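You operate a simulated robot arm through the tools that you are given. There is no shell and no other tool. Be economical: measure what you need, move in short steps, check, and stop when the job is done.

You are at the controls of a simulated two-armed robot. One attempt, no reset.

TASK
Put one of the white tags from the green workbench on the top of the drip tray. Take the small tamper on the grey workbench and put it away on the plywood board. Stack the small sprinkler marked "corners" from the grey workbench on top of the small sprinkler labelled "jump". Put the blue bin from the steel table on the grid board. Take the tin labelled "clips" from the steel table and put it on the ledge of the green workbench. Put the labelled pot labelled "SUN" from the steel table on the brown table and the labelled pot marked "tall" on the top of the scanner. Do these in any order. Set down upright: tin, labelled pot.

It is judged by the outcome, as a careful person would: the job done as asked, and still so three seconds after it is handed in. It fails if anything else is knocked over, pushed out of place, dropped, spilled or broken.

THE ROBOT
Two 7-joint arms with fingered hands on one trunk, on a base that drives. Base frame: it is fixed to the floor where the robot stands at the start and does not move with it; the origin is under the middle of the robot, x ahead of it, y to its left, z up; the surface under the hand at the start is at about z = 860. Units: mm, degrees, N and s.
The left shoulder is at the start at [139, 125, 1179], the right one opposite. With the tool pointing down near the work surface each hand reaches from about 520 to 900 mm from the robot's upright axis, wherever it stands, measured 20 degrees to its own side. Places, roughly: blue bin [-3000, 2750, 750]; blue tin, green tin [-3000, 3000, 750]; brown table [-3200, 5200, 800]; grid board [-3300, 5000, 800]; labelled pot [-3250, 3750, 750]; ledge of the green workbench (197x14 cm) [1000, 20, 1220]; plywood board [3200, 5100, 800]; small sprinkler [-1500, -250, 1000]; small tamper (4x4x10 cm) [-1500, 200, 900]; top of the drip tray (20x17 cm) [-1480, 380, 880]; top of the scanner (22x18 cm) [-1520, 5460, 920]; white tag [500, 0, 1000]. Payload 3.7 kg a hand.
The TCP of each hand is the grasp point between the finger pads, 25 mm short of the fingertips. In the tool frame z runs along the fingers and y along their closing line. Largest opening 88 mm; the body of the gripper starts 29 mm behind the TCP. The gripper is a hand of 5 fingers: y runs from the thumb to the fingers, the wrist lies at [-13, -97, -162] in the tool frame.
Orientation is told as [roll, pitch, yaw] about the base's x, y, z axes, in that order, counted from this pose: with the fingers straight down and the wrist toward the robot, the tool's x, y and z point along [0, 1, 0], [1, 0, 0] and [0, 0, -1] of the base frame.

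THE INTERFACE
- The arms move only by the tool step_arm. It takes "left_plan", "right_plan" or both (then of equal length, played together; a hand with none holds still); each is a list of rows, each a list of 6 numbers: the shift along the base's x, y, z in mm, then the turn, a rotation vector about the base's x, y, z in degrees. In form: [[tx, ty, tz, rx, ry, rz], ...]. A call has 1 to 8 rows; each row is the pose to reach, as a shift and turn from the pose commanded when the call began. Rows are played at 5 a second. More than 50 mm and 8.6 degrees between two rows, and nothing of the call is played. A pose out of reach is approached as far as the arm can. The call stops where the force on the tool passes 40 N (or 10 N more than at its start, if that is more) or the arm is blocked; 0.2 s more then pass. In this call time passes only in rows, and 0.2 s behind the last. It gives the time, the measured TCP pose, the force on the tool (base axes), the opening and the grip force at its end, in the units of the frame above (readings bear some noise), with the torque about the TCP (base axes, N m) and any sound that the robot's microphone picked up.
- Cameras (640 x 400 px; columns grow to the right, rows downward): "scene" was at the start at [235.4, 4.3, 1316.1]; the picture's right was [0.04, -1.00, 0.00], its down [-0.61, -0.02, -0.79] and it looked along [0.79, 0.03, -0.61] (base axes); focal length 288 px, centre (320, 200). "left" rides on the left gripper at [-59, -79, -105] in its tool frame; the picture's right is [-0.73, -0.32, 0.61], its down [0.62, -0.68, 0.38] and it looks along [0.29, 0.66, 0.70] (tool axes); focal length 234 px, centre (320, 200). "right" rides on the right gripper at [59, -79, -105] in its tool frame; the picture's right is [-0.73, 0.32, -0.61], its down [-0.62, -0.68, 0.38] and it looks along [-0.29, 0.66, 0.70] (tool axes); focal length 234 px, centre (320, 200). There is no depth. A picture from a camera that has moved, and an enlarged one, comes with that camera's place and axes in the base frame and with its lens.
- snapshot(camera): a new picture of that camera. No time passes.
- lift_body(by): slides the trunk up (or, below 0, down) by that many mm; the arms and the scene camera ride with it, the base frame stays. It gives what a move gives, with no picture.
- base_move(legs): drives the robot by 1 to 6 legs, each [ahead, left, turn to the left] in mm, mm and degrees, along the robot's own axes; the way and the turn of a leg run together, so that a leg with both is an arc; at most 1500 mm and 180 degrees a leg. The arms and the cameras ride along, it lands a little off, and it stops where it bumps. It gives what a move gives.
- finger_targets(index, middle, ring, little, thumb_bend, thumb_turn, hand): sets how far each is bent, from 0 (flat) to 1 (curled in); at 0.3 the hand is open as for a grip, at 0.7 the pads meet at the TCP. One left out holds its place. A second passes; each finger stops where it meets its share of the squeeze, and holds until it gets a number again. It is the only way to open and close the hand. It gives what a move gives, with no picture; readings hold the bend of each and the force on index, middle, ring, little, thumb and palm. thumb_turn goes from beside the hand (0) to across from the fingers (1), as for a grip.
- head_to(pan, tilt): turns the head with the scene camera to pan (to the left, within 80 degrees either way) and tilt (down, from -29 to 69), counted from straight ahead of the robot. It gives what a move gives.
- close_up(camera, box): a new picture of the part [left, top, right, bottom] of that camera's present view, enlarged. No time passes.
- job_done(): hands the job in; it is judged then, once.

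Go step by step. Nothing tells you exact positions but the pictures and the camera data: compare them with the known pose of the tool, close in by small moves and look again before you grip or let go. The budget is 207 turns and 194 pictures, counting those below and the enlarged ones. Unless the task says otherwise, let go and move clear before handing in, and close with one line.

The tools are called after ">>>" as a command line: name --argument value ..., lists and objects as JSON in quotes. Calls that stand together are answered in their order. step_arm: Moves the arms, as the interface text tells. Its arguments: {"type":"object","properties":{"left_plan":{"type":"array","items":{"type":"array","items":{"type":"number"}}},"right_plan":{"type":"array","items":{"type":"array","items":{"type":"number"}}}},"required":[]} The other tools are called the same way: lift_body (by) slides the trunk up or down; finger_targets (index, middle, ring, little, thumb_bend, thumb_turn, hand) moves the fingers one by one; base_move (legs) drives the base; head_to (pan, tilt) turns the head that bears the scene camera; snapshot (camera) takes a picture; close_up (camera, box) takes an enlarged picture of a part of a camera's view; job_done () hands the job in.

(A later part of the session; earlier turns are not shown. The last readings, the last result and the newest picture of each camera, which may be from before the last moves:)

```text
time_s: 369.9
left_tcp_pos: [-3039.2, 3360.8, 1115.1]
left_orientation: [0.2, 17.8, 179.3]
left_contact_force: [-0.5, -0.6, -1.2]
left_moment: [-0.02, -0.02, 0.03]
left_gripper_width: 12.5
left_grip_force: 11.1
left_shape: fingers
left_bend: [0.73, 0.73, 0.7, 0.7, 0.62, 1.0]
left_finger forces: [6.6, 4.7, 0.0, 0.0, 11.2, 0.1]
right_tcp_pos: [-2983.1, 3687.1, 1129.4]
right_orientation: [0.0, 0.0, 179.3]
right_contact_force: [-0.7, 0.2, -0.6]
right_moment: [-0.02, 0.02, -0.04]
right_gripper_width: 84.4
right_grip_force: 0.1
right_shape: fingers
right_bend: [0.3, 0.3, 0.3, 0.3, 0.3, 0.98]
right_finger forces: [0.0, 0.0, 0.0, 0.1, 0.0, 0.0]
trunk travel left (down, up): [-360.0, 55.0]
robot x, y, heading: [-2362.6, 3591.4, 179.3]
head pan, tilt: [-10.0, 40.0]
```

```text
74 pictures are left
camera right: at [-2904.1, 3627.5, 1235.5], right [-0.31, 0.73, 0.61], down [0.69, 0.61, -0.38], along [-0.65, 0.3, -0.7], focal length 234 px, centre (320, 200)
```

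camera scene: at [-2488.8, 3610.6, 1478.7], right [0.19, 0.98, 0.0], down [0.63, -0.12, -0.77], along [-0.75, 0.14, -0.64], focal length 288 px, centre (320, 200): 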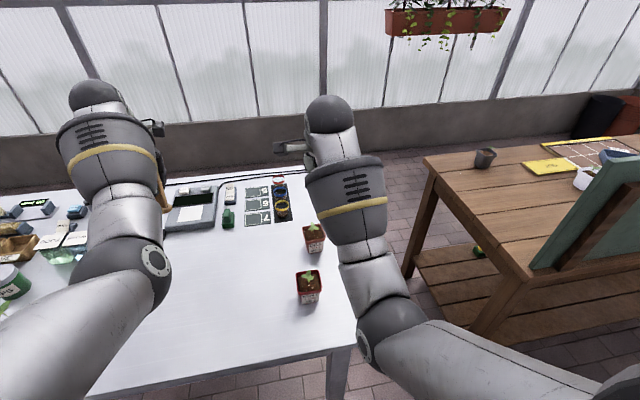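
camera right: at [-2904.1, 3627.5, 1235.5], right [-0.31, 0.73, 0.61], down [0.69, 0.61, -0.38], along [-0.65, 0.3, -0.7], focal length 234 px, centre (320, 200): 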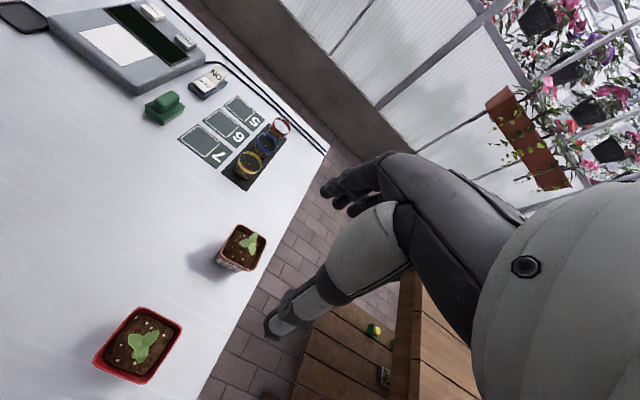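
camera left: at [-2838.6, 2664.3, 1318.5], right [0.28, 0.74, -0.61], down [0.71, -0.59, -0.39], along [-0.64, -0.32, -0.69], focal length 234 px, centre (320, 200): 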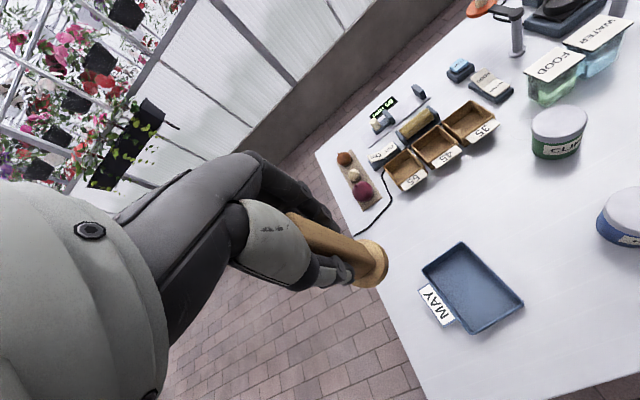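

DILL TALL pot at about (-3066,3696), MINT at (-2900,3658) nearer. Move 55 mm closer, position right hand above DILL.

>>> base_move --legs '[[55, 0, 0.7]]'

>>> step_arm --right_plan '[[-10, 3, -40, 0, 0, 0], [-20, 5, -85, 0, 0, 0], [-28, 8, -130, 0, 0, 0], [-28, 8, -170, 0, 0, 0]]'

>>> close_up --camera "right" --box '[140, 130, 420, 350]'

>>> close_up --camera "scene" --box '[240, 140, 400, 310]'

```text
time_s: 370.8
left_tcp_pos: [-3091.9, 3352.5, 1114.6]
left_orientation: [0.1, 17.8, -179.9]
left_contact_force: [0.2, -0.2, -1.4]
left_moment: [0.01, 0.0, 0.01]
left_gripper_width: 12.8
left_grip_force: 11.2
left_shape: fingers
left_bend: [0.73, 0.73, 0.7, 0.7, 0.62, 1.0]
left_finger forces: [6.6, 4.6, 0.0, 0.0, 11.1, 0.0]
right_tcp_pos: [-3038.8, 3680.0, 1128.7]
right_orientation: [0.0, 0.1, 180.0]
right_contact_force: [-0.3, -0.8, -0.2]
right_moment: [0.01, -0.03, -0.01]
right_gripper_width: 84.4
right_grip_force: 0.0
right_shape: fingers
right_bend: [0.3, 0.3, 0.3, 0.3, 0.3, 0.98]
right_finger forces: [0.1, 0.0, 0.1, 0.1, 0.0, 0.1]
trunk travel left (down, up): [-360.0, 55.0]
robot x, y, heading: [-2417.4, 3592.1, 179.8]
head pan, tilt: [-10.0, 40.0]
```

```text
time_s: 371.8
left_tcp_pos: [-3091.6, 3352.1, 1114.7]
left_orientation: [0.1, 17.7, -179.9]
left_contact_force: [-0.6, 0.0, -0.6]
left_moment: [-0.01, 0.01, 0.0]
left_gripper_width: 12.5
left_grip_force: 11.1
left_shape: fingers
left_bend: [0.73, 0.73, 0.7, 0.7, 0.62, 1.0]
left_finger forces: [6.5, 4.8, 0.1, 0.0, 11.2, 0.1]
right_tcp_pos: [-3065.6, 3687.7, 960.6]
right_orientation: [0.0, 0.1, 180.0]
right_contact_force: [0.9, -0.3, 0.7]
right_moment: [0.0, -0.01, 0.01]
right_gripper_width: 84.6
right_grip_force: 0.1
right_shape: fingers
right_bend: [0.3, 0.3, 0.3, 0.3, 0.3, 0.98]
right_finger forces: [0.1, 0.0, 0.0, 0.1, 0.1, 0.0]
trunk travel left (down, up): [-360.0, 55.0]
robot x, y, heading: [-2416.2, 3598.1, 180.0]
head pan, tilt: [-10.0, 40.0]
```

```text
1.82 times, centred on (280, 240) of right
camera zoom: at [-2986.4, 3628.4, 1065.2], right [-0.32, 0.73, 0.61], down [0.68, 0.62, -0.38], along [-0.66, 0.29, -0.7], focal length 426 px, centre (393, 127)
```

zoom: 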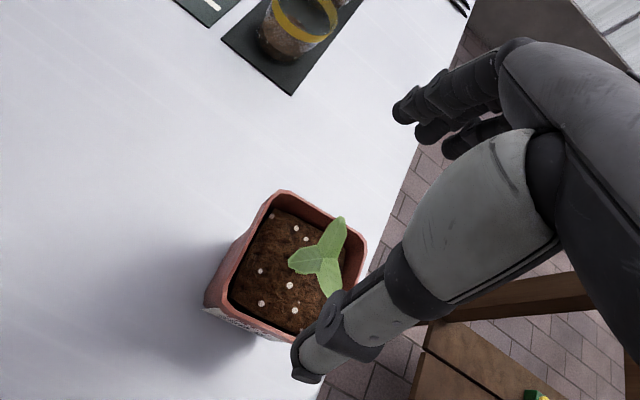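

```text
2.35 times, centred on (320, 225) of scene
camera zoom: at [-2543.5, 3609.4, 1478.6], right [0.17, 0.98, 0.0], down [0.63, -0.11, -0.77], along [-0.75, 0.13, -0.64], focal length 679 px, centre (320, 141)
```

zoom: 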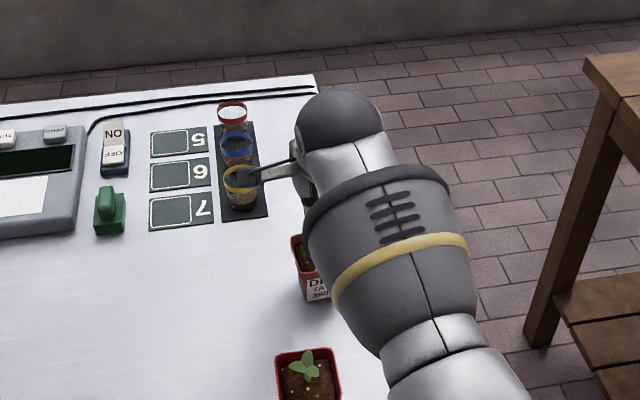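

Pot rim centre (-3066,3700). Shift +12 in y and descend to grip height.

>>> step_arm --right_plan '[[0, 12, -25, 0, 0, 0], [0, 12, -60, 0, 0, 0], [0, 12, -94, 0, 0, 0]]'

>>> close_up --camera "right" --box '[180, 130, 420, 330]'

```text
time_s: 372.6
left_tcp_pos: [-3090.9, 3351.2, 1115.3]
left_orientation: [0.2, 17.7, -180.1]
left_contact_force: [0.0, -0.5, -1.2]
left_moment: [-0.04, 0.02, 0.04]
left_gripper_width: 12.2
left_grip_force: 11.3
left_shape: fingers
left_bend: [0.73, 0.73, 0.7, 0.7, 0.62, 1.0]
left_finger forces: [6.6, 4.7, 0.0, 0.1, 11.3, 0.0]
right_tcp_pos: [-3066.3, 3703.0, 864.7]
right_orientation: [0.0, 0.0, 179.8]
right_contact_force: [1.5, 0.2, 0.5]
right_moment: [-0.04, 0.02, 0.02]
right_gripper_width: 85.3
right_grip_force: 0.0
right_shape: fingers
right_bend: [0.3, 0.3, 0.3, 0.3, 0.3, 0.98]
right_finger forces: [0.0, 0.1, 0.0, 0.0, 0.4, 0.0]
trunk travel left (down, up): [-360.0, 55.0]
robot x, y, heading: [-2414.9, 3591.5, 179.8]
head pan, tilt: [-10.0, 40.0]
```

```text
2.00 times, centred on (300, 230) of right
camera zoom: at [-2988.0, 3642.6, 971.9], right [-0.32, 0.73, 0.61], down [0.68, 0.62, -0.38], along [-0.66, 0.29, -0.7], focal length 468 px, centre (360, 140)
```

zoom: 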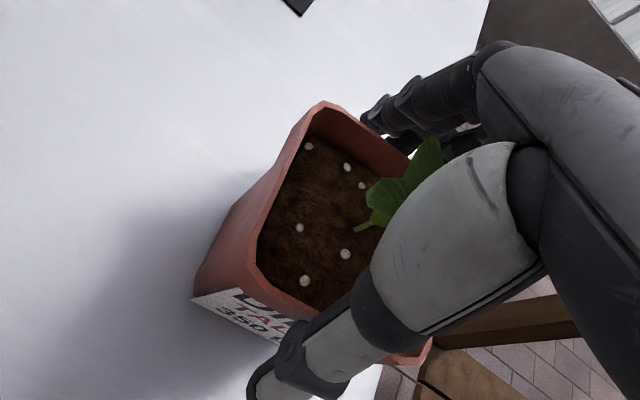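

>>> finger_targets --hand "right" --index 0.64 --middle 0.64 --ring 0.64 --little 0.64 --thumb_bend 0.64

>>> step_arm --right_plan '[[0, 0, 15, 0, 0, 0], [0, 0, 50, 0, 0, 0], [0, 0, 95, 0, 0, 0], [0, 0, 140, 0, 0, 0], [0, 0, 185, 0, 0, 0], [20, 0, 220, 0, 0, 0]]'

>>> close_up --camera "scene" --box '[240, 110, 400, 310]'

```text
time_s: 373.6
left_tcp_pos: [-3090.7, 3351.3, 1115.9]
left_orientation: [0.1, 17.8, -180.0]
left_contact_force: [0.4, 0.4, -1.0]
left_moment: [0.0, 0.0, -0.01]
left_gripper_width: 12.7
left_grip_force: 11.4
left_shape: fingers
left_bend: [0.73, 0.73, 0.7, 0.7, 0.62, 1.0]
left_finger forces: [6.6, 4.8, 0.0, 0.0, 11.2, 0.0]
right_tcp_pos: [-3068.2, 3702.4, 865.3]
right_orientation: [0.0, 0.0, 180.0]
right_contact_force: [-1.7, 0.3, 2.5]
right_moment: [-0.01, 0.21, -0.01]
right_gripper_width: 57.4
right_grip_force: 23.1
right_shape: fingers
right_bend: [0.46, 0.52, 0.5, 0.64, 0.43, 0.98]
right_finger forces: [10.2, 6.7, 7.1, 0.0, 22.7, 0.1]
trunk travel left (down, up): [-360.0, 55.0]
robot x, y, heading: [-2412.3, 3593.3, 180.0]
head pan, tilt: [-10.0, 40.0]
```

```text
time_s: 375.0
left_tcp_pos: [-3090.4, 3351.8, 1116.0]
left_orientation: [0.1, 17.8, -180.0]
left_contact_force: [0.6, 0.1, -0.5]
left_moment: [0.01, 0.03, -0.01]
left_gripper_width: 12.4
left_grip_force: 11.0
left_shape: fingers
left_bend: [0.73, 0.73, 0.7, 0.7, 0.62, 1.0]
left_finger forces: [6.7, 4.6, 0.0, 0.0, 11.1, 0.1]
right_tcp_pos: [-3045.8, 3701.0, 1084.5]
right_orientation: [0.0, 0.1, -180.0]
right_contact_force: [0.3, -0.6, -2.8]
right_moment: [0.04, 0.0, 0.0]
right_gripper_width: 57.2
right_grip_force: 22.8
right_shape: fingers
right_bend: [0.47, 0.53, 0.5, 0.64, 0.43, 0.98]
right_finger forces: [9.6, 6.3, 7.1, 0.1, 22.9, 0.1]
trunk travel left (down, up): [-360.0, 55.0]
robot x, y, heading: [-2415.8, 3593.6, 179.9]
head pan, tilt: [-10.0, 40.0]
```

```text
2.00 times, centred on (320, 210) of scene
camera zoom: at [-2542.5, 3609.4, 1478.7], right [0.17, 0.98, 0.0], down [0.63, -0.11, -0.77], along [-0.75, 0.13, -0.64], focal length 577 px, centre (320, 180)
```

zoom: 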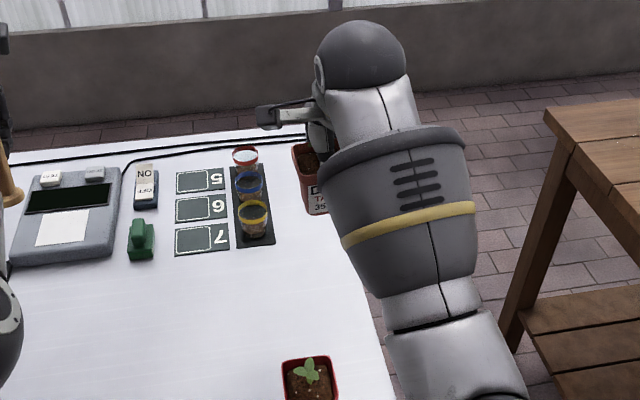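

DILL TALL held. Go toward the counter with the scanner: back off, shift to open space, turn to face +x, and slide north.

>>> base_move --legs '[[-150, 0, 0], [0, 500, 0], [0, 0, 180], [-110, 0, 0], [0, 1450, 0]]'

>>> head_to --pan 25 --tilt 28

>>> snapshot --camera "scene"

```text
time_s: 386.7
left_tcp_pos: [-1552.8, 3012.4, 1115.6]
left_orientation: [-0.3, 17.7, -26.3]
left_contact_force: [0.8, -0.9, -0.9]
left_moment: [0.04, -0.01, -0.02]
left_gripper_width: 12.3
left_grip_force: 11.8
left_shape: fingers
left_bend: [0.73, 0.73, 0.7, 0.7, 0.62, 1.0]
left_finger forces: [6.9, 5.0, 0.1, 0.0, 11.5, 0.0]
right_tcp_pos: [-1738.2, 2724.4, 1082.4]
right_orientation: [-0.1, 0.4, -24.9]
right_contact_force: [0.4, 0.7, -3.5]
right_moment: [-0.03, 0.02, -0.02]
right_gripper_width: 56.2
right_grip_force: 20.7
right_shape: fingers
right_bend: [0.48, 0.53, 0.52, 0.64, 0.43, 0.98]
right_finger forces: [8.8, 5.8, 5.8, 0.0, 20.5, 0.0]
trunk travel left (down, up): [-360.0, 55.0]
robot x, y, heading: [-2263.4, 3087.3, -24.9]
head pan, tilt: [-10.0, 40.0]
stopped in leg 3: the force on the tool passed its limit at 62 N (the readings are from after the stop); the commanded pose is now the measured one
```

```text
time_s: 387.7
left_tcp_pos: [-1553.3, 3012.4, 1114.5]
left_orientation: [-0.3, 17.7, -26.3]
left_contact_force: [-0.2, -0.5, -1.1]
left_moment: [0.05, -0.04, 0.02]
left_gripper_width: 12.2
left_grip_force: 11.8
left_shape: fingers
left_bend: [0.73, 0.73, 0.7, 0.7, 0.62, 1.0]
left_finger forces: [6.7, 5.2, 0.0, 0.0, 11.6, 0.0]
right_tcp_pos: [-1737.8, 2724.4, 1083.6]
right_orientation: [0.0, 0.2, -24.9]
right_contact_force: [-0.4, -0.4, -3.4]
right_moment: [0.0, -0.03, -0.03]
right_gripper_width: 56.3
right_grip_force: 20.3
right_shape: fingers
right_bend: [0.48, 0.53, 0.52, 0.64, 0.43, 0.98]
right_finger forces: [9.0, 5.8, 5.9, 0.0, 20.5, 0.0]
trunk travel left (down, up): [-360.0, 55.0]
robot x, y, heading: [-2264.6, 3086.7, -25.1]
head pan, tilt: [25.0, 28.0]
```

```text
69 pictures are left
camera scene: at [-2137.0, 3070.8, 1497.1], right [0.0, -1.0, 0.0], down [-0.47, 0.0, -0.88], along [0.88, 0.0, -0.47], focal length 288 px, centre (320, 200)
```

scene: 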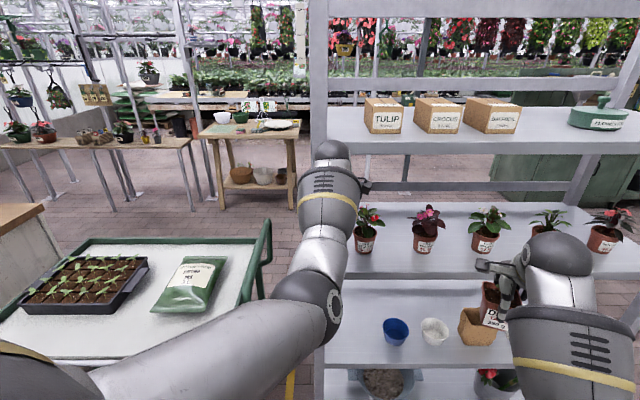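

My left hand bumped the shelf post while turning. Move straight away from the shelf (−x) and inspect.

>>> base_move --legs '[[-181, -85, 0]]'

>>> snapshot --camera "scene"

>>> snapshot --camera "left"

```text
time_s: 389.3
left_tcp_pos: [-1752.9, 3009.7, 1115.8]
left_orientation: [-0.2, 17.6, -26.5]
left_contact_force: [0.4, 0.6, -0.7]
left_moment: [0.02, -0.02, 0.0]
left_gripper_width: 12.4
left_grip_force: 12.1
left_shape: fingers
left_bend: [0.73, 0.73, 0.7, 0.7, 0.62, 1.0]
left_finger forces: [6.8, 5.0, 0.0, 0.1, 11.6, 0.0]
right_tcp_pos: [-1939.2, 2722.5, 1083.1]
right_orientation: [-0.1, 0.2, -25.1]
right_contact_force: [-0.9, -0.2, -3.8]
right_moment: [0.0, -0.02, -0.01]
right_gripper_width: 56.0
right_grip_force: 20.4
right_shape: fingers
right_bend: [0.48, 0.53, 0.52, 0.64, 0.43, 0.98]
right_finger forces: [8.9, 5.8, 6.0, 0.1, 20.6, 0.0]
trunk travel left (down, up): [-360.0, 55.0]
robot x, y, heading: [-2465.4, 3089.5, -25.2]
head pan, tilt: [25.0, 28.0]
```

```text
68 pictures are left
camera scene: at [-2337.0, 3070.0, 1497.2], right [0.0, -1.0, 0.0], down [-0.47, 0.0, -0.88], along [0.88, 0.0, -0.47], focal length 288 px, centre (320, 200)
```

scene: 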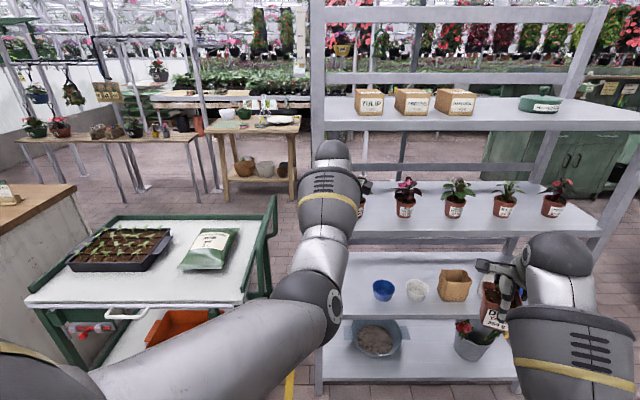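

```text
67 pictures are left
camera left: at [-1818.4, 2977.5, 1240.9], right [-0.76, -0.43, -0.48], down [-0.41, 0.9, -0.16], along [0.5, 0.07, -0.86], focal length 234 px, centre (320, 200)
```

left: 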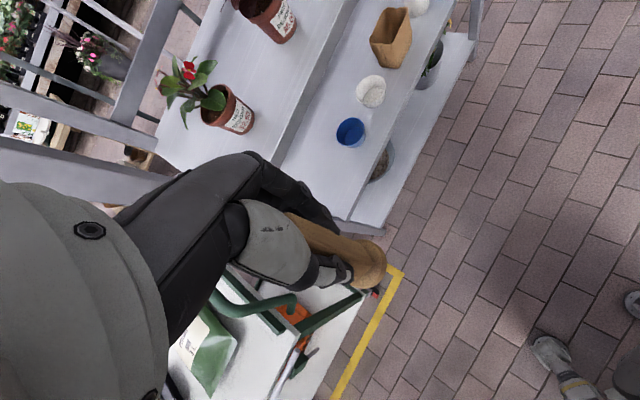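

Everything on the shelf is still standing and the tamper is still held. Raise the trunk and left hand, finish the turn with clearance from the cart, then slide north.

>>> lift_body --by 50

>>> step_arm --left_plan '[[-20, 10, 40, 0, 0, 0], [-40, 20, 75, 0, 0, 0]]'

>>> base_move --legs '[[-30, 0, 25.2], [0, 1400, 0]]'

>>> head_to --pan 20 --tilt 28

>>> snapshot --camera "scene"

```text
time_s: 390.2
left_tcp_pos: [-1753.7, 3010.2, 1165.2]
left_orientation: [-0.3, 17.7, -26.5]
left_contact_force: [-0.5, -0.8, -1.1]
left_moment: [-0.05, -0.01, 0.03]
left_gripper_width: 11.9
left_grip_force: 11.4
left_shape: fingers
left_bend: [0.73, 0.73, 0.7, 0.7, 0.62, 1.0]
left_finger forces: [6.8, 5.1, 0.1, 0.0, 11.5, 0.0]
right_tcp_pos: [-1938.6, 2722.7, 1133.4]
right_orientation: [0.1, 0.1, -25.1]
right_contact_force: [0.2, 0.8, -4.0]
right_moment: [0.02, -0.01, 0.01]
right_gripper_width: 56.2
right_grip_force: 20.1
right_shape: fingers
right_bend: [0.48, 0.53, 0.52, 0.64, 0.43, 0.98]
right_finger forces: [8.9, 5.7, 5.9, 0.0, 20.6, 0.0]
trunk travel left (down, up): [-410.0, 6.0]
robot x, y, heading: [-2458.7, 3087.4, -25.1]
head pan, tilt: [25.0, 28.0]
```

```text
time_s: 390.8
left_tcp_pos: [-1792.7, 3028.4, 1242.0]
left_orientation: [-0.3, 17.6, -26.5]
left_contact_force: [0.1, -0.6, -0.7]
left_moment: [0.02, 0.0, 0.01]
left_gripper_width: 12.4
left_grip_force: 11.4
left_shape: fingers
left_bend: [0.73, 0.73, 0.7, 0.7, 0.62, 1.0]
left_finger forces: [6.6, 5.0, 0.0, 0.0, 11.5, 0.0]
right_tcp_pos: [-1938.0, 2722.3, 1132.5]
right_orientation: [0.0, 0.2, -25.2]
right_contact_force: [-0.8, -0.2, -3.8]
right_moment: [-0.02, 0.03, 0.01]
right_gripper_width: 56.1
right_grip_force: 20.8
right_shape: fingers
right_bend: [0.48, 0.53, 0.52, 0.64, 0.43, 0.98]
right_finger forces: [9.0, 5.7, 5.9, 0.1, 20.5, 0.0]
trunk travel left (down, up): [-410.0, 6.0]
robot x, y, heading: [-2463.4, 3088.1, -25.5]
head pan, tilt: [25.0, 28.0]
```

```text
time_s: 404.4
left_tcp_pos: [-1871.1, 4707.2, 1241.5]
left_orientation: [-0.3, 17.6, -0.9]
left_contact_force: [1.8, 0.4, -0.1]
left_moment: [-0.02, -0.01, 0.01]
left_gripper_width: 12.5
left_grip_force: 12.1
left_shape: fingers
left_bend: [0.73, 0.73, 0.7, 0.7, 0.62, 1.0]
left_finger forces: [6.6, 4.9, 0.1, 0.1, 11.5, 0.0]
right_tcp_pos: [-1870.7, 4369.2, 1133.6]
right_orientation: [0.0, 0.1, 0.5]
right_contact_force: [-0.4, -0.1, -4.1]
right_moment: [0.0, -0.05, 0.01]
right_gripper_width: 55.9
right_grip_force: 19.9
right_shape: fingers
right_bend: [0.48, 0.53, 0.52, 0.64, 0.43, 0.98]
right_finger forces: [8.7, 5.7, 5.9, 0.0, 20.1, 0.1]
trunk travel left (down, up): [-410.0, 6.0]
robot x, y, heading: [-2501.3, 4470.3, 0.4]
head pan, tilt: [25.0, 28.0]
```

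```text
time_s: 405.0
left_tcp_pos: [-1871.6, 4707.0, 1240.3]
left_orientation: [-0.3, 17.8, -0.8]
left_contact_force: [-0.5, 0.2, 0.0]
left_moment: [0.0, -0.03, 0.01]
left_gripper_width: 12.1
left_grip_force: 10.9
left_shape: fingers
left_bend: [0.73, 0.73, 0.7, 0.7, 0.62, 1.0]
left_finger forces: [6.6, 4.9, 0.1, 0.0, 11.3, 0.1]
right_tcp_pos: [-1870.8, 4368.4, 1132.0]
right_orientation: [0.0, 0.2, 0.5]
right_contact_force: [-0.4, -1.0, -3.1]
right_moment: [0.02, -0.06, -0.01]
right_gripper_width: 56.0
right_grip_force: 20.1
right_shape: fingers
right_bend: [0.48, 0.53, 0.52, 0.64, 0.43, 0.98]
right_finger forces: [8.6, 5.6, 5.9, 0.1, 20.1, 0.0]
trunk travel left (down, up): [-410.0, 6.0]
robot x, y, heading: [-2498.9, 4471.6, 0.3]
head pan, tilt: [20.0, 28.0]
```

```text
66 pictures are left
camera scene: at [-2376.1, 4504.2, 1546.7], right [0.35, -0.94, 0.0], down [-0.44, -0.16, -0.88], along [0.83, 0.31, -0.47], focal length 288 px, centre (320, 200)
```

scene: 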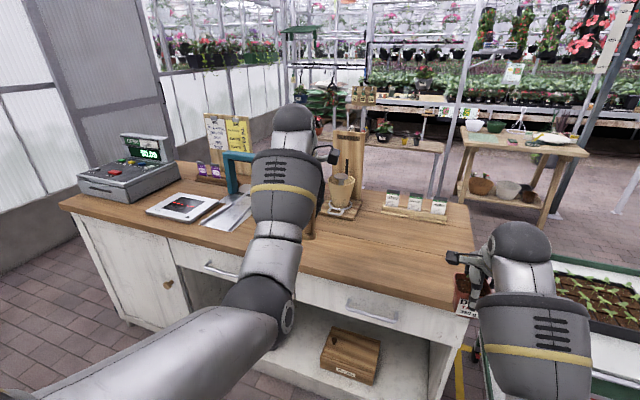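

Scanner is the flat device on the counter near (-1549,5477). Slide to y≈5560 and approach.

>>> base_move --legs '[[0, 1090, -0.3], [270, 0, 0]]'

>>> head_to --pan -5 --tilt 40

>>> snapshot --camera "scene"

>>> snapshot --camera "right"

```text
time_s: 416.3
left_tcp_pos: [-1601.6, 5774.8, 1241.3]
left_orientation: [-0.3, 17.7, -1.9]
left_contact_force: [0.9, 0.0, -0.7]
left_moment: [0.01, 0.02, -0.01]
left_gripper_width: 12.4
left_grip_force: 11.5
left_shape: fingers
left_bend: [0.73, 0.73, 0.7, 0.7, 0.62, 1.0]
left_finger forces: [6.7, 5.1, 0.1, 0.1, 11.4, 0.0]
right_tcp_pos: [-1607.9, 5436.9, 1132.8]
right_orientation: [0.0, 0.3, -0.5]
right_contact_force: [0.6, -0.3, -3.3]
right_moment: [-0.01, -0.03, 0.01]
right_gripper_width: 55.8
right_grip_force: 20.6
right_shape: fingers
right_bend: [0.48, 0.53, 0.52, 0.64, 0.43, 0.98]
right_finger forces: [8.8, 5.8, 5.9, 0.1, 20.2, 0.1]
trunk travel left (down, up): [-410.0, 6.0]
robot x, y, heading: [-2233.9, 5551.2, -0.8]
head pan, tilt: [20.0, 28.0]
```

```text
time_s: 417.2
left_tcp_pos: [-1602.5, 5775.9, 1241.3]
left_orientation: [-0.3, 17.6, -1.9]
left_contact_force: [0.5, 0.1, -0.4]
left_moment: [-0.03, 0.0, -0.04]
left_gripper_width: 12.4
left_grip_force: 11.6
left_shape: fingers
left_bend: [0.73, 0.73, 0.7, 0.7, 0.62, 1.0]
left_finger forces: [6.6, 4.9, 0.0, 0.0, 11.3, 0.0]
right_tcp_pos: [-1608.6, 5435.6, 1132.9]
right_orientation: [0.0, 0.3, -0.6]
right_contact_force: [0.5, 0.9, -3.4]
right_moment: [0.0, -0.04, 0.01]
right_gripper_width: 55.9
right_grip_force: 20.4
right_shape: fingers
right_bend: [0.48, 0.53, 0.52, 0.64, 0.43, 0.98]
right_finger forces: [8.8, 5.9, 5.7, 0.1, 20.1, 0.1]
trunk travel left (down, up): [-410.0, 6.0]
robot x, y, heading: [-2236.6, 5548.1, -0.4]
head pan, tilt: [-5.0, 40.0]
```

```text
65 pictures are left
camera scene: at [-2112.2, 5541.9, 1528.2], right [-0.1, -1.0, 0.0], down [-0.64, 0.06, -0.77], along [0.76, -0.07, -0.64], focal length 288 px, centre (320, 200)
```

scene: 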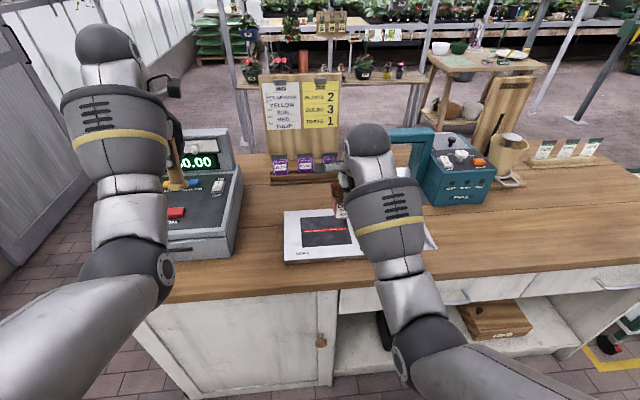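

```text
64 pictures are left
camera right: at [-1685.7, 5495.6, 1239.2], right [0.32, -0.73, 0.61], down [-0.69, -0.62, -0.38], along [0.65, -0.3, -0.7], focal length 234 px, centre (320, 200)
```

right: 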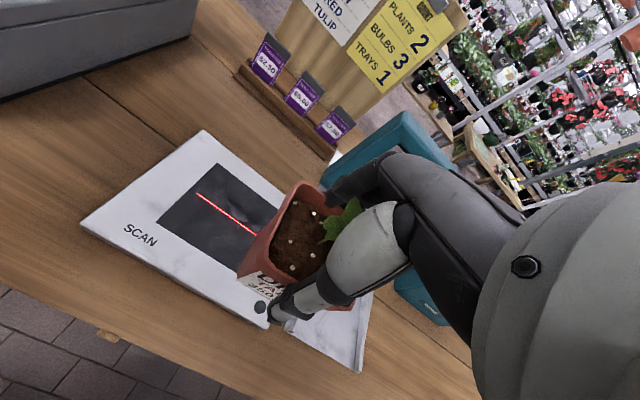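

Scanner plate spans x≈-1627..-1430, y≈5352..5586. Move pot over its centre and lower.

>>> step_arm --right_plan '[[26, 10, -10, 0, 0, 0], [52, 20, -30, 0, 0, 0], [76, 29, -55, 0, 0, 0], [76, 29, -95, 0, 0, 0], [76, 29, -125, 0, 0, 0]]'

>>> snapshot --camera "right"

>>> close_up --camera "scene" --box '[250, 130, 460, 290]'

```text
time_s: 418.4
left_tcp_pos: [-1602.2, 5775.5, 1242.6]
left_orientation: [-0.3, 17.8, -1.9]
left_contact_force: [1.6, 0.0, -1.0]
left_moment: [-0.01, 0.02, 0.02]
left_gripper_width: 12.4
left_grip_force: 11.2
left_shape: fingers
left_bend: [0.73, 0.73, 0.7, 0.7, 0.62, 1.0]
left_finger forces: [6.6, 5.0, 0.0, 0.1, 11.3, 0.0]
right_tcp_pos: [-1533.0, 5465.8, 1006.0]
right_orientation: [0.0, 0.1, -0.5]
right_contact_force: [0.2, 0.3, -2.5]
right_moment: [-0.04, 0.02, -0.01]
right_gripper_width: 55.8
right_grip_force: 19.8
right_shape: fingers
right_bend: [0.48, 0.53, 0.52, 0.64, 0.44, 0.98]
right_finger forces: [8.7, 5.7, 5.7, 0.0, 19.8, 0.1]
trunk travel left (down, up): [-410.0, 6.0]
robot x, y, heading: [-2235.0, 5546.7, -0.7]
head pan, tilt: [-5.0, 40.0]
```

```text
63 pictures are left
camera right: at [-1610.4, 5524.7, 1113.2], right [0.32, -0.73, 0.61], down [-0.69, -0.62, -0.38], along [0.65, -0.3, -0.7], focal length 234 px, centre (320, 200)
```

right: 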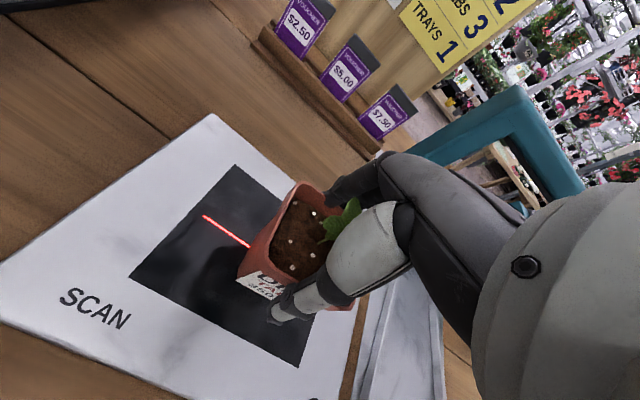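

```text
2.50 times, centred on (355, 210) of scene
camera zoom: at [-2111.7, 5542.1, 1528.1], right [-0.1, -1.0, 0.0], down [-0.64, 0.06, -0.77], along [0.76, -0.07, -0.64], focal length 721 px, centre (232, 175)
```

zoom: 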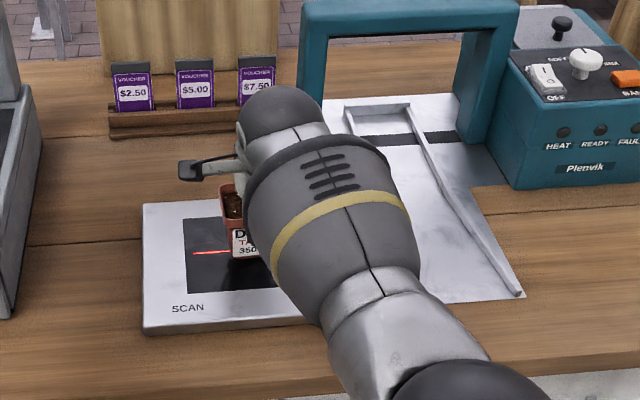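

>>> step_arm --right_plan '[[0, 0, -8, 0, 0, 0], [0, 0, -14, 0, 0, 0], [0, 0, -19, 0, 0, 0]]'

>>> close_up --camera "right" --box '[160, 140, 400, 360]'

```text
time_s: 419.2
left_tcp_pos: [-1603.4, 5776.5, 1241.5]
left_orientation: [-0.3, 17.6, -1.9]
left_contact_force: [0.9, 0.0, -0.7]
left_moment: [-0.01, 0.0, 0.0]
left_gripper_width: 12.4
left_grip_force: 11.6
left_shape: fingers
left_bend: [0.73, 0.73, 0.7, 0.7, 0.62, 1.0]
left_finger forces: [6.7, 5.0, 0.0, 0.0, 11.4, 0.1]
right_tcp_pos: [-1530.8, 5465.6, 988.7]
right_orientation: [0.0, 0.3, -0.5]
right_contact_force: [0.0, -0.7, -3.8]
right_moment: [0.01, -0.02, -0.03]
right_gripper_width: 55.8
right_grip_force: 20.3
right_shape: fingers
right_bend: [0.48, 0.53, 0.52, 0.64, 0.44, 0.98]
right_finger forces: [8.7, 5.6, 5.6, 0.0, 20.0, 0.0]
trunk travel left (down, up): [-410.0, 6.0]
robot x, y, heading: [-2234.6, 5551.0, -0.7]
head pan, tilt: [-5.0, 40.0]
```

```text
1.82 times, centred on (280, 250) of right
camera zoom: at [-1610.0, 5524.4, 1094.5], right [0.32, -0.73, 0.61], down [-0.69, -0.62, -0.38], along [0.65, -0.3, -0.7], focal length 426 px, centre (393, 109)
```

zoom: 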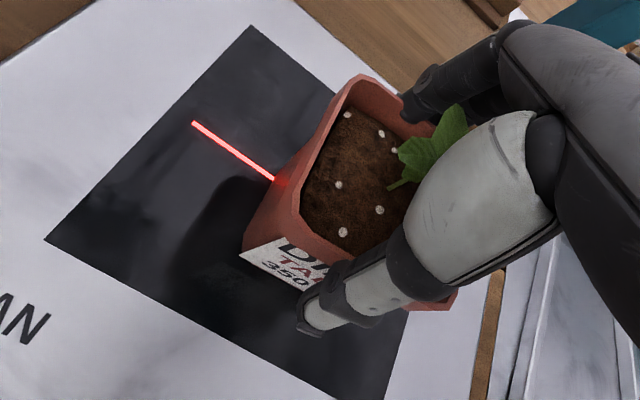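

>>> step_arm --right_plan '[[0, 0, -5, 0, 0, 0], [0, 0, -9, 0, 0, 0], [0, 0, -12, 0, 0, 0]]'

```text
time_s: 420.0
left_tcp_pos: [-1607.2, 5774.6, 1243.7]
left_orientation: [-0.4, 17.4, -1.9]
left_contact_force: [0.5, 1.0, -0.6]
left_moment: [0.01, -0.03, -0.01]
left_gripper_width: 12.3
left_grip_force: 11.4
left_shape: fingers
left_bend: [0.73, 0.73, 0.7, 0.7, 0.62, 1.0]
left_finger forces: [6.6, 4.8, 0.0, 0.0, 11.4, 0.1]
right_tcp_pos: [-1532.7, 5466.9, 983.0]
right_orientation: [0.1, -0.7, -0.4]
right_contact_force: [-6.8, -1.8, 29.6]
right_moment: [-0.06, 0.12, 0.0]
right_gripper_width: 56.5
right_grip_force: 21.9
right_shape: fingers
right_bend: [0.5, 0.54, 0.53, 0.64, 0.44, 0.99]
right_finger forces: [6.3, 5.4, 4.5, 0.0, 28.0, 0.1]
trunk travel left (down, up): [-410.0, 6.0]
robot x, y, heading: [-2234.3, 5548.4, -0.8]
head pan, tilt: [-5.0, 40.0]
```

Contact; ease up to unload, then open.

>>> step_arm --right_plan '[[0, 0, 4, 0, 0, 0], [0, 0, 6, 0, 0, 0]]'

>>> close_up --camera "right" --box '[160, 140, 400, 360]'

```text
time_s: 420.6
left_tcp_pos: [-1603.0, 5776.0, 1243.0]
left_orientation: [-0.4, 17.6, -1.8]
left_contact_force: [-0.5, -0.2, -1.2]
left_moment: [-0.01, -0.04, 0.03]
left_gripper_width: 12.2
left_grip_force: 11.3
left_shape: fingers
left_bend: [0.73, 0.73, 0.7, 0.7, 0.62, 1.0]
left_finger forces: [6.6, 5.0, 0.0, 0.1, 11.5, 0.1]
right_tcp_pos: [-1533.0, 5467.1, 983.6]
right_orientation: [0.0, 0.1, -0.6]
right_contact_force: [1.5, 0.2, 16.1]
right_moment: [-0.07, -0.18, 0.03]
right_gripper_width: 56.3
right_grip_force: 21.4
right_shape: fingers
right_bend: [0.49, 0.53, 0.53, 0.64, 0.44, 0.99]
right_finger forces: [8.7, 6.6, 6.1, 0.1, 22.1, 0.0]
trunk travel left (down, up): [-410.0, 6.0]
robot x, y, heading: [-2236.7, 5551.0, -0.6]
head pan, tilt: [-5.0, 40.0]
```

```text
1.82 times, centred on (280, 250) of right
camera zoom: at [-1611.1, 5525.1, 1090.0], right [0.32, -0.73, 0.61], down [-0.69, -0.62, -0.38], along [0.65, -0.3, -0.7], focal length 426 px, centre (393, 109)
```

zoom: 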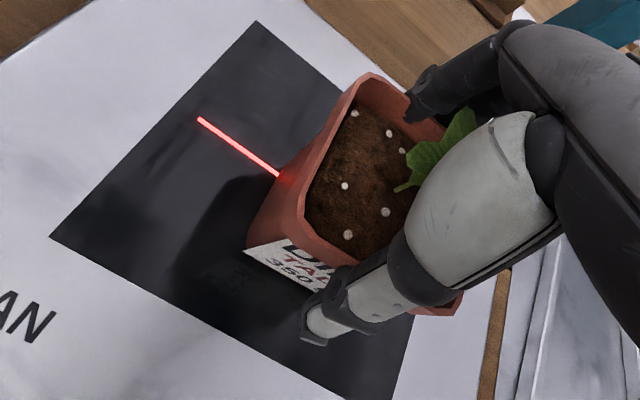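

>>> step_arm --right_plan '[[0, 0, 3, 0, 0, 0]]'

>>> finger_targets --hand "right" --index 0.3 --middle 0.3 --ring 0.3 --little 0.3 --thumb_bend 0.3

>>> step_arm --right_plan '[[0, 0, 20, 0, 0, 0], [0, 0, 60, 0, 0, 0], [0, 0, 105, 0, 0, 0], [0, 0, 150, 0, 0, 0], [-40, 0, 175, 0, 0, 0]]'

>>> snapshot --camera "right"

```text
time_s: 421.0
left_tcp_pos: [-1603.8, 5775.2, 1241.7]
left_orientation: [-0.4, 17.5, -1.9]
left_contact_force: [-0.2, 0.4, -0.8]
left_moment: [0.02, -0.03, 0.03]
left_gripper_width: 12.3
left_grip_force: 11.2
left_shape: fingers
left_bend: [0.73, 0.73, 0.7, 0.7, 0.62, 1.0]
left_finger forces: [6.6, 5.0, 0.0, 0.0, 11.4, 0.0]
right_tcp_pos: [-1533.4, 5465.4, 984.1]
right_orientation: [-0.1, 0.3, -0.5]
right_contact_force: [3.6, 0.7, 8.9]
right_moment: [-0.05, -0.18, 0.04]
right_gripper_width: 56.5
right_grip_force: 21.5
right_shape: fingers
right_bend: [0.48, 0.53, 0.52, 0.64, 0.44, 0.99]
right_finger forces: [9.6, 6.9, 6.4, 0.0, 21.1, 0.0]
trunk travel left (down, up): [-410.0, 6.0]
robot x, y, heading: [-2237.0, 5549.7, -0.6]
head pan, tilt: [-5.0, 40.0]
```

```text
time_s: 422.0
left_tcp_pos: [-1604.0, 5776.2, 1241.4]
left_orientation: [-0.3, 17.7, -1.9]
left_contact_force: [0.0, 0.5, -0.3]
left_moment: [0.0, -0.01, 0.02]
left_gripper_width: 12.4
left_grip_force: 11.6
left_shape: fingers
left_bend: [0.73, 0.73, 0.7, 0.7, 0.62, 1.0]
left_finger forces: [6.6, 5.0, 0.0, 0.0, 11.3, 0.1]
right_tcp_pos: [-1533.4, 5466.7, 984.2]
right_orientation: [0.1, 0.2, -0.5]
right_contact_force: [-0.9, -0.5, 0.1]
right_moment: [0.02, -0.01, 0.01]
right_gripper_width: 85.0
right_grip_force: 0.1
right_shape: fingers
right_bend: [0.3, 0.3, 0.3, 0.3, 0.3, 0.98]
right_finger forces: [0.0, 0.1, 0.0, 0.0, 0.5, 0.0]
trunk travel left (down, up): [-410.0, 6.0]
robot x, y, heading: [-2236.9, 5549.5, -0.7]
head pan, tilt: [-5.0, 40.0]
```

```text
time_s: 423.2
left_tcp_pos: [-1605.4, 5776.8, 1242.7]
left_orientation: [-0.3, 17.5, -1.9]
left_contact_force: [0.4, 0.3, -0.8]
left_moment: [0.02, -0.06, -0.03]
left_gripper_width: 12.4
left_grip_force: 11.3
left_shape: fingers
left_bend: [0.73, 0.73, 0.7, 0.7, 0.62, 1.0]
left_finger forces: [6.6, 4.9, 0.0, 0.0, 11.4, 0.1]
right_tcp_pos: [-1575.7, 5466.9, 1163.1]
right_orientation: [0.0, 0.1, -0.5]
right_contact_force: [0.0, 0.4, 0.0]
right_moment: [-0.03, 0.0, 0.02]
right_gripper_width: 85.0
right_grip_force: 0.1
right_shape: fingers
right_bend: [0.3, 0.3, 0.3, 0.3, 0.3, 0.98]
right_finger forces: [0.0, 0.0, 0.0, 0.1, 0.0, 0.0]
trunk travel left (down, up): [-410.0, 6.0]
robot x, y, heading: [-2237.0, 5550.9, -0.6]
head pan, tilt: [-5.0, 40.0]
```

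```text
59 pictures are left
camera right: at [-1653.2, 5525.2, 1268.7], right [0.32, -0.73, 0.61], down [-0.69, -0.62, -0.38], along [0.65, -0.3, -0.7], focal length 234 px, centre (320, 200)
```

right: 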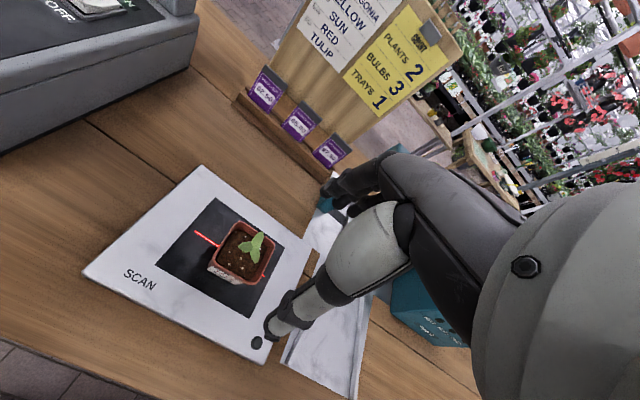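

DILL TALL is on the scanner, upright. Now go back to the steel table for the CLIPS tin.

>>> base_move --legs '[[-230, 0, 0.6], [0, -1350, 0], [0, -1330, 0], [0, 0, 180]]'

>>> head_to --pan -5 --tilt 42

>>> snapshot --camera "scene"

>>> snapshot --camera "right"

```text
time_s: 455.6
left_tcp_pos: [-3119.4, 2607.0, 1242.5]
left_orientation: [-0.2, 17.6, 178.4]
left_contact_force: [1.1, 0.9, -1.2]
left_moment: [0.02, -0.02, -0.03]
left_gripper_width: 12.4
left_grip_force: 12.2
left_shape: fingers
left_bend: [0.73, 0.73, 0.7, 0.7, 0.62, 1.0]
left_finger forces: [6.6, 5.0, 0.1, 0.0, 11.4, 0.0]
right_tcp_pos: [-3150.8, 2915.1, 1161.6]
right_orientation: [0.0, 0.2, 179.8]
right_contact_force: [0.6, -0.1, 0.3]
right_moment: [0.0, -0.04, 0.03]
right_gripper_width: 85.0
right_grip_force: 0.0
right_shape: fingers
right_bend: [0.3, 0.3, 0.3, 0.3, 0.3, 0.98]
right_finger forces: [0.0, 0.1, 0.0, 0.0, 0.0, 0.0]
trunk travel left (down, up): [-410.0, 6.0]
robot x, y, heading: [-2487.3, 2840.8, 179.7]
head pan, tilt: [-5.0, 40.0]
```

```text
time_s: 456.3
left_tcp_pos: [-3119.2, 2605.5, 1243.0]
left_orientation: [-0.2, 17.6, 178.4]
left_contact_force: [-0.1, -0.9, -0.5]
left_moment: [0.0, -0.01, 0.0]
left_gripper_width: 12.4
left_grip_force: 11.9
left_shape: fingers
left_bend: [0.73, 0.73, 0.7, 0.7, 0.62, 1.0]
left_finger forces: [6.6, 4.9, 0.1, 0.0, 11.4, 0.0]
right_tcp_pos: [-3150.4, 2915.8, 1160.6]
right_orientation: [0.0, 0.2, 179.8]
right_contact_force: [0.4, 0.1, 0.2]
right_moment: [0.0, -0.03, -0.03]
right_gripper_width: 84.9
right_grip_force: 0.1
right_shape: fingers
right_bend: [0.3, 0.3, 0.3, 0.3, 0.3, 0.98]
right_finger forces: [0.1, 0.0, 0.0, 0.1, 0.1, 0.0]
trunk travel left (down, up): [-410.0, 6.0]
robot x, y, heading: [-2485.7, 2836.5, 179.9]
head pan, tilt: [-5.0, 42.0]
```

```text
58 pictures are left
camera scene: at [-2614.4, 2844.5, 1525.2], right [0.09, 1.0, 0.0], down [0.67, -0.06, -0.74], along [-0.74, 0.07, -0.67], focal length 288 px, centre (320, 200)
```

scene: 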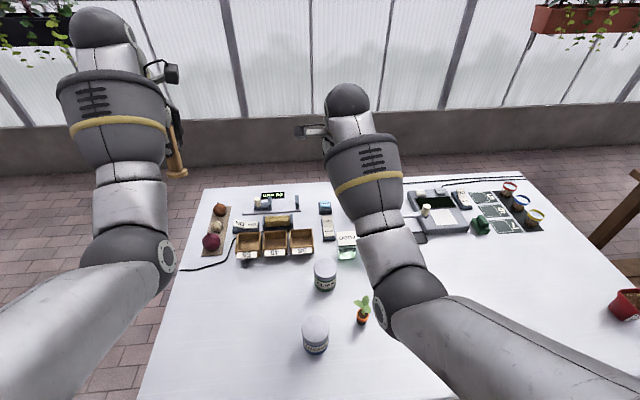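

```text
57 pictures are left
camera right: at [-3072.2, 2856.0, 1267.7], right [-0.32, 0.73, 0.61], down [0.68, 0.62, -0.38], along [-0.65, 0.29, -0.7], focal length 234 px, centre (320, 200)
```

right: 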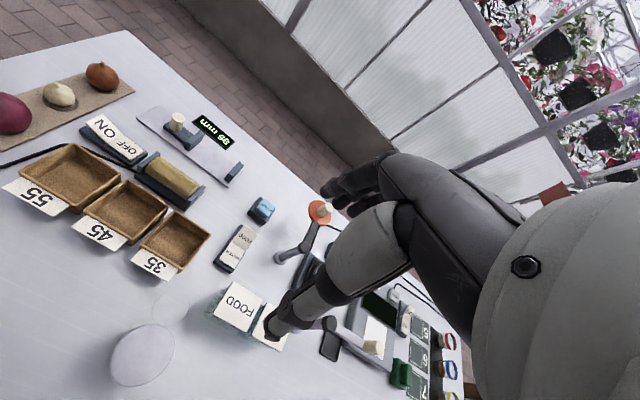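

CLIPS lid top at about (-3061,2898,884). Back up 60 mm and lower the right hand above it.

>>> base_move --legs '[[-60, 0, 0]]'

>>> step_arm --right_plan '[[10, -6, -45, 0, 0, 0], [20, -12, -90, 0, 0, 0], [29, -17, -135, 0, 0, 0], [29, -17, -180, 0, 0, 0], [29, -17, -215, 0, 0, 0]]'

>>> close_up --camera "right" --box '[140, 130, 420, 350]'

>>> close_up --camera "scene" --box '[230, 180, 430, 380]'

```text
time_s: 457.2
left_tcp_pos: [-3058.3, 2607.4, 1243.0]
left_orientation: [-0.3, 17.6, 178.4]
left_contact_force: [-0.5, -0.3, -0.2]
left_moment: [0.0, 0.03, 0.0]
left_gripper_width: 12.3
left_grip_force: 11.2
left_shape: fingers
left_bend: [0.73, 0.73, 0.7, 0.7, 0.62, 1.0]
left_finger forces: [6.7, 5.0, 0.1, 0.1, 11.5, 0.0]
right_tcp_pos: [-3089.6, 2914.8, 1162.2]
right_orientation: [0.1, 0.1, 179.8]
right_contact_force: [0.7, -0.4, 0.5]
right_moment: [-0.04, 0.01, 0.05]
right_gripper_width: 84.8
right_grip_force: 0.0
right_shape: fingers
right_bend: [0.3, 0.3, 0.3, 0.3, 0.3, 0.98]
right_finger forces: [0.0, 0.0, 0.1, 0.1, 0.1, 0.0]
trunk travel left (down, up): [-410.0, 6.0]
robot x, y, heading: [-2429.1, 2834.1, 179.7]
head pan, tilt: [-5.0, 42.0]
```

```text
time_s: 458.4
left_tcp_pos: [-3059.7, 2605.3, 1241.6]
left_orientation: [-0.3, 17.5, 178.4]
left_contact_force: [-0.4, -1.0, -1.0]
left_moment: [0.0, -0.03, -0.03]
left_gripper_width: 12.4
left_grip_force: 11.3
left_shape: fingers
left_bend: [0.73, 0.73, 0.7, 0.7, 0.62, 1.0]
left_finger forces: [6.6, 5.0, 0.0, 0.0, 11.4, 0.0]
right_tcp_pos: [-3060.2, 2898.5, 945.9]
right_orientation: [0.1, 0.1, 179.8]
right_contact_force: [-0.1, 0.5, 0.4]
right_moment: [-0.01, 0.01, -0.01]
right_gripper_width: 84.9
right_grip_force: 0.0
right_shape: fingers
right_bend: [0.3, 0.3, 0.3, 0.3, 0.3, 0.98]
right_finger forces: [0.0, 0.0, 0.0, 0.1, 0.0, 0.0]
trunk travel left (down, up): [-410.0, 6.0]
robot x, y, heading: [-2428.7, 2835.1, 179.9]
head pan, tilt: [-5.0, 42.0]
```

```text
1.82 times, centred on (280, 240) of right
camera zoom: at [-2982.0, 2839.3, 1052.0], right [-0.32, 0.73, 0.61], down [0.68, 0.62, -0.38], along [-0.65, 0.29, -0.7], focal length 426 px, centre (393, 127)
```

zoom: 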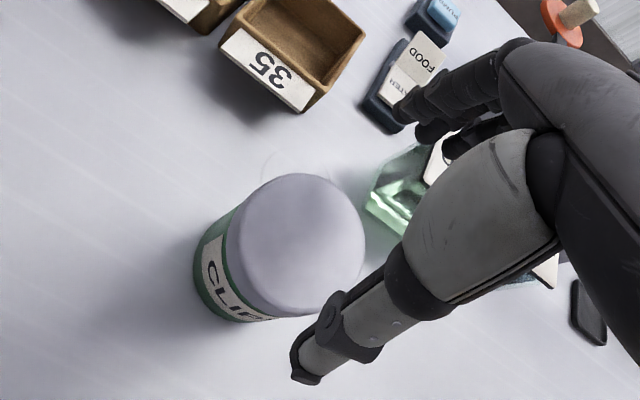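

```text
2.00 times, centred on (330, 280) of scene
camera zoom: at [-2554.8, 2844.3, 1525.2], right [0.09, 1.0, 0.0], down [0.67, -0.06, -0.74], along [-0.74, 0.07, -0.67], focal length 577 px, centre (300, 40)
```

zoom: 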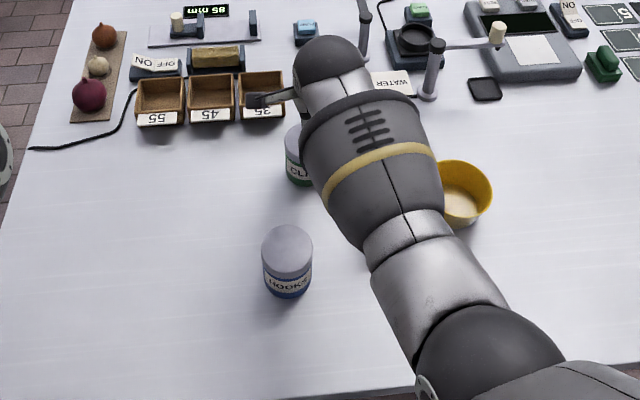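

>>> step_arm --right_plan '[[4, -3, -30, 0, 0, 0], [4, -3, -60, 0, 0, 0], [4, -3, -86, 0, 0, 0]]'

>>> close_up --camera "right" --box '[180, 130, 420, 330]'

```text
time_s: 459.2
left_tcp_pos: [-3060.1, 2605.7, 1241.5]
left_orientation: [-0.3, 17.8, 178.5]
left_contact_force: [-0.2, -0.9, -0.7]
left_moment: [0.0, 0.03, 0.01]
left_gripper_width: 12.2
left_grip_force: 11.8
left_shape: fingers
left_bend: [0.73, 0.73, 0.7, 0.7, 0.62, 1.0]
left_finger forces: [6.6, 5.0, 0.0, 0.0, 11.4, 0.1]
right_tcp_pos: [-3059.1, 2896.6, 858.6]
right_orientation: [0.0, 0.1, 179.8]
right_contact_force: [-0.8, 0.2, 0.2]
right_moment: [-0.03, 0.01, 0.03]
right_gripper_width: 85.7
right_grip_force: 0.0
right_shape: fingers
right_bend: [0.3, 0.3, 0.3, 0.3, 0.3, 0.98]
right_finger forces: [0.9, 0.0, 0.0, 0.0, 0.0, 0.1]
trunk travel left (down, up): [-410.0, 6.0]
robot x, y, heading: [-2426.0, 2835.7, 179.6]
head pan, tilt: [-5.0, 42.0]
```

```text
2.00 times, centred on (300, 230) of right
camera zoom: at [-2980.9, 2836.5, 965.3], right [-0.32, 0.73, 0.61], down [0.68, 0.62, -0.38], along [-0.65, 0.29, -0.7], focal length 468 px, centre (360, 140)
```

zoom: 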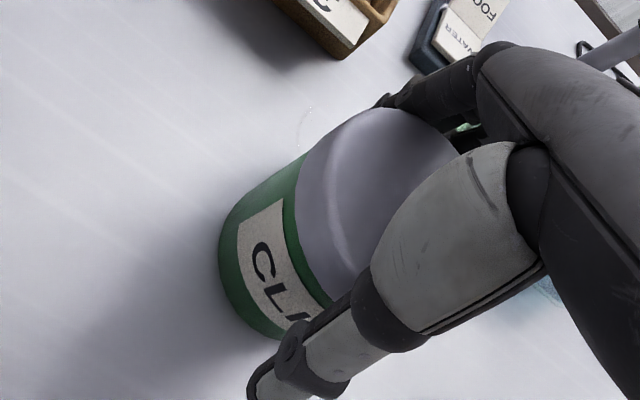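

>>> finger_targets --hand "right" --index 0.62 --middle 0.62 --ring 0.62 --little 0.62 --thumb_bend 0.62

>>> step_arm --right_plan '[[0, 0, 15, 0, 0, 0], [0, 0, 50, 0, 0, 0], [0, 0, 95, 0, 0, 0], [0, 0, 140, 0, 0, 0], [0, 0, 185, 0, 0, 0], [0, 0, 230, 0, 0, 0], [0, 0, 275, 0, 0, 0]]'

>>> snapshot --camera "right"

```text
time_s: 460.2
left_tcp_pos: [-3060.5, 2605.6, 1241.6]
left_orientation: [-0.2, 17.7, 178.5]
left_contact_force: [0.3, -0.2, -1.6]
left_moment: [-0.02, 0.0, 0.0]
left_gripper_width: 12.2
left_grip_force: 11.5
left_shape: fingers
left_bend: [0.73, 0.73, 0.7, 0.7, 0.62, 1.0]
left_finger forces: [6.6, 5.0, 0.0, 0.1, 11.4, 0.0]
right_tcp_pos: [-3058.3, 2895.3, 859.8]
right_orientation: [0.0, 0.1, 179.8]
right_contact_force: [-2.1, -0.4, 4.2]
right_moment: [0.03, 0.25, 0.05]
right_gripper_width: 56.2
right_grip_force: 25.3
right_shape: fingers
right_bend: [0.42, 0.48, 0.52, 0.62, 0.48, 0.99]
right_finger forces: [11.9, 7.0, 5.8, 0.0, 25.0, 0.0]
trunk travel left (down, up): [-410.0, 6.0]
robot x, y, heading: [-2429.5, 2838.1, 179.7]
head pan, tilt: [-5.0, 42.0]
```

```text
time_s: 461.8
left_tcp_pos: [-3060.1, 2605.1, 1242.2]
left_orientation: [-0.3, 17.6, 178.4]
left_contact_force: [0.6, -0.2, -0.4]
left_moment: [0.01, -0.01, 0.0]
left_gripper_width: 12.1
left_grip_force: 11.3
left_shape: fingers
left_bend: [0.73, 0.73, 0.7, 0.7, 0.62, 1.0]
left_finger forces: [6.6, 5.0, 0.0, 0.0, 11.4, 0.0]
right_tcp_pos: [-3057.3, 2896.6, 1134.1]
right_orientation: [0.0, 0.2, 179.9]
right_contact_force: [-0.1, -0.3, -1.3]
right_moment: [0.01, -0.01, 0.01]
right_gripper_width: 55.6
right_grip_force: 23.5
right_shape: fingers
right_bend: [0.42, 0.49, 0.53, 0.62, 0.48, 0.99]
right_finger forces: [10.1, 6.4, 5.6, 0.0, 24.0, 0.1]
trunk travel left (down, up): [-410.0, 6.0]
robot x, y, heading: [-2427.4, 2836.7, 179.7]
head pan, tilt: [-5.0, 42.0]
```

```text
53 pictures are left
camera right: at [-2980.5, 2835.9, 1240.4], right [-0.32, 0.73, 0.61], down [0.68, 0.62, -0.38], along [-0.65, 0.29, -0.7], focal length 234 px, centre (320, 200)
```

right: 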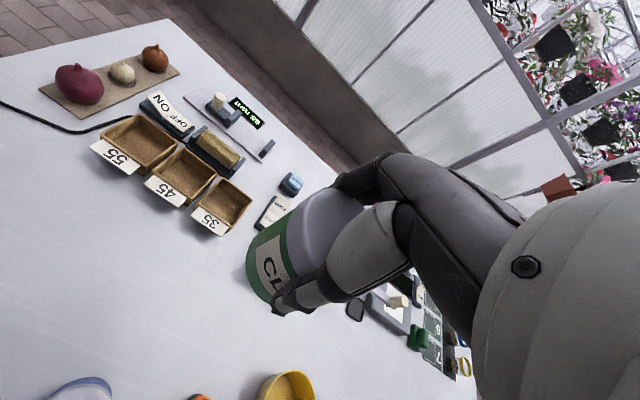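

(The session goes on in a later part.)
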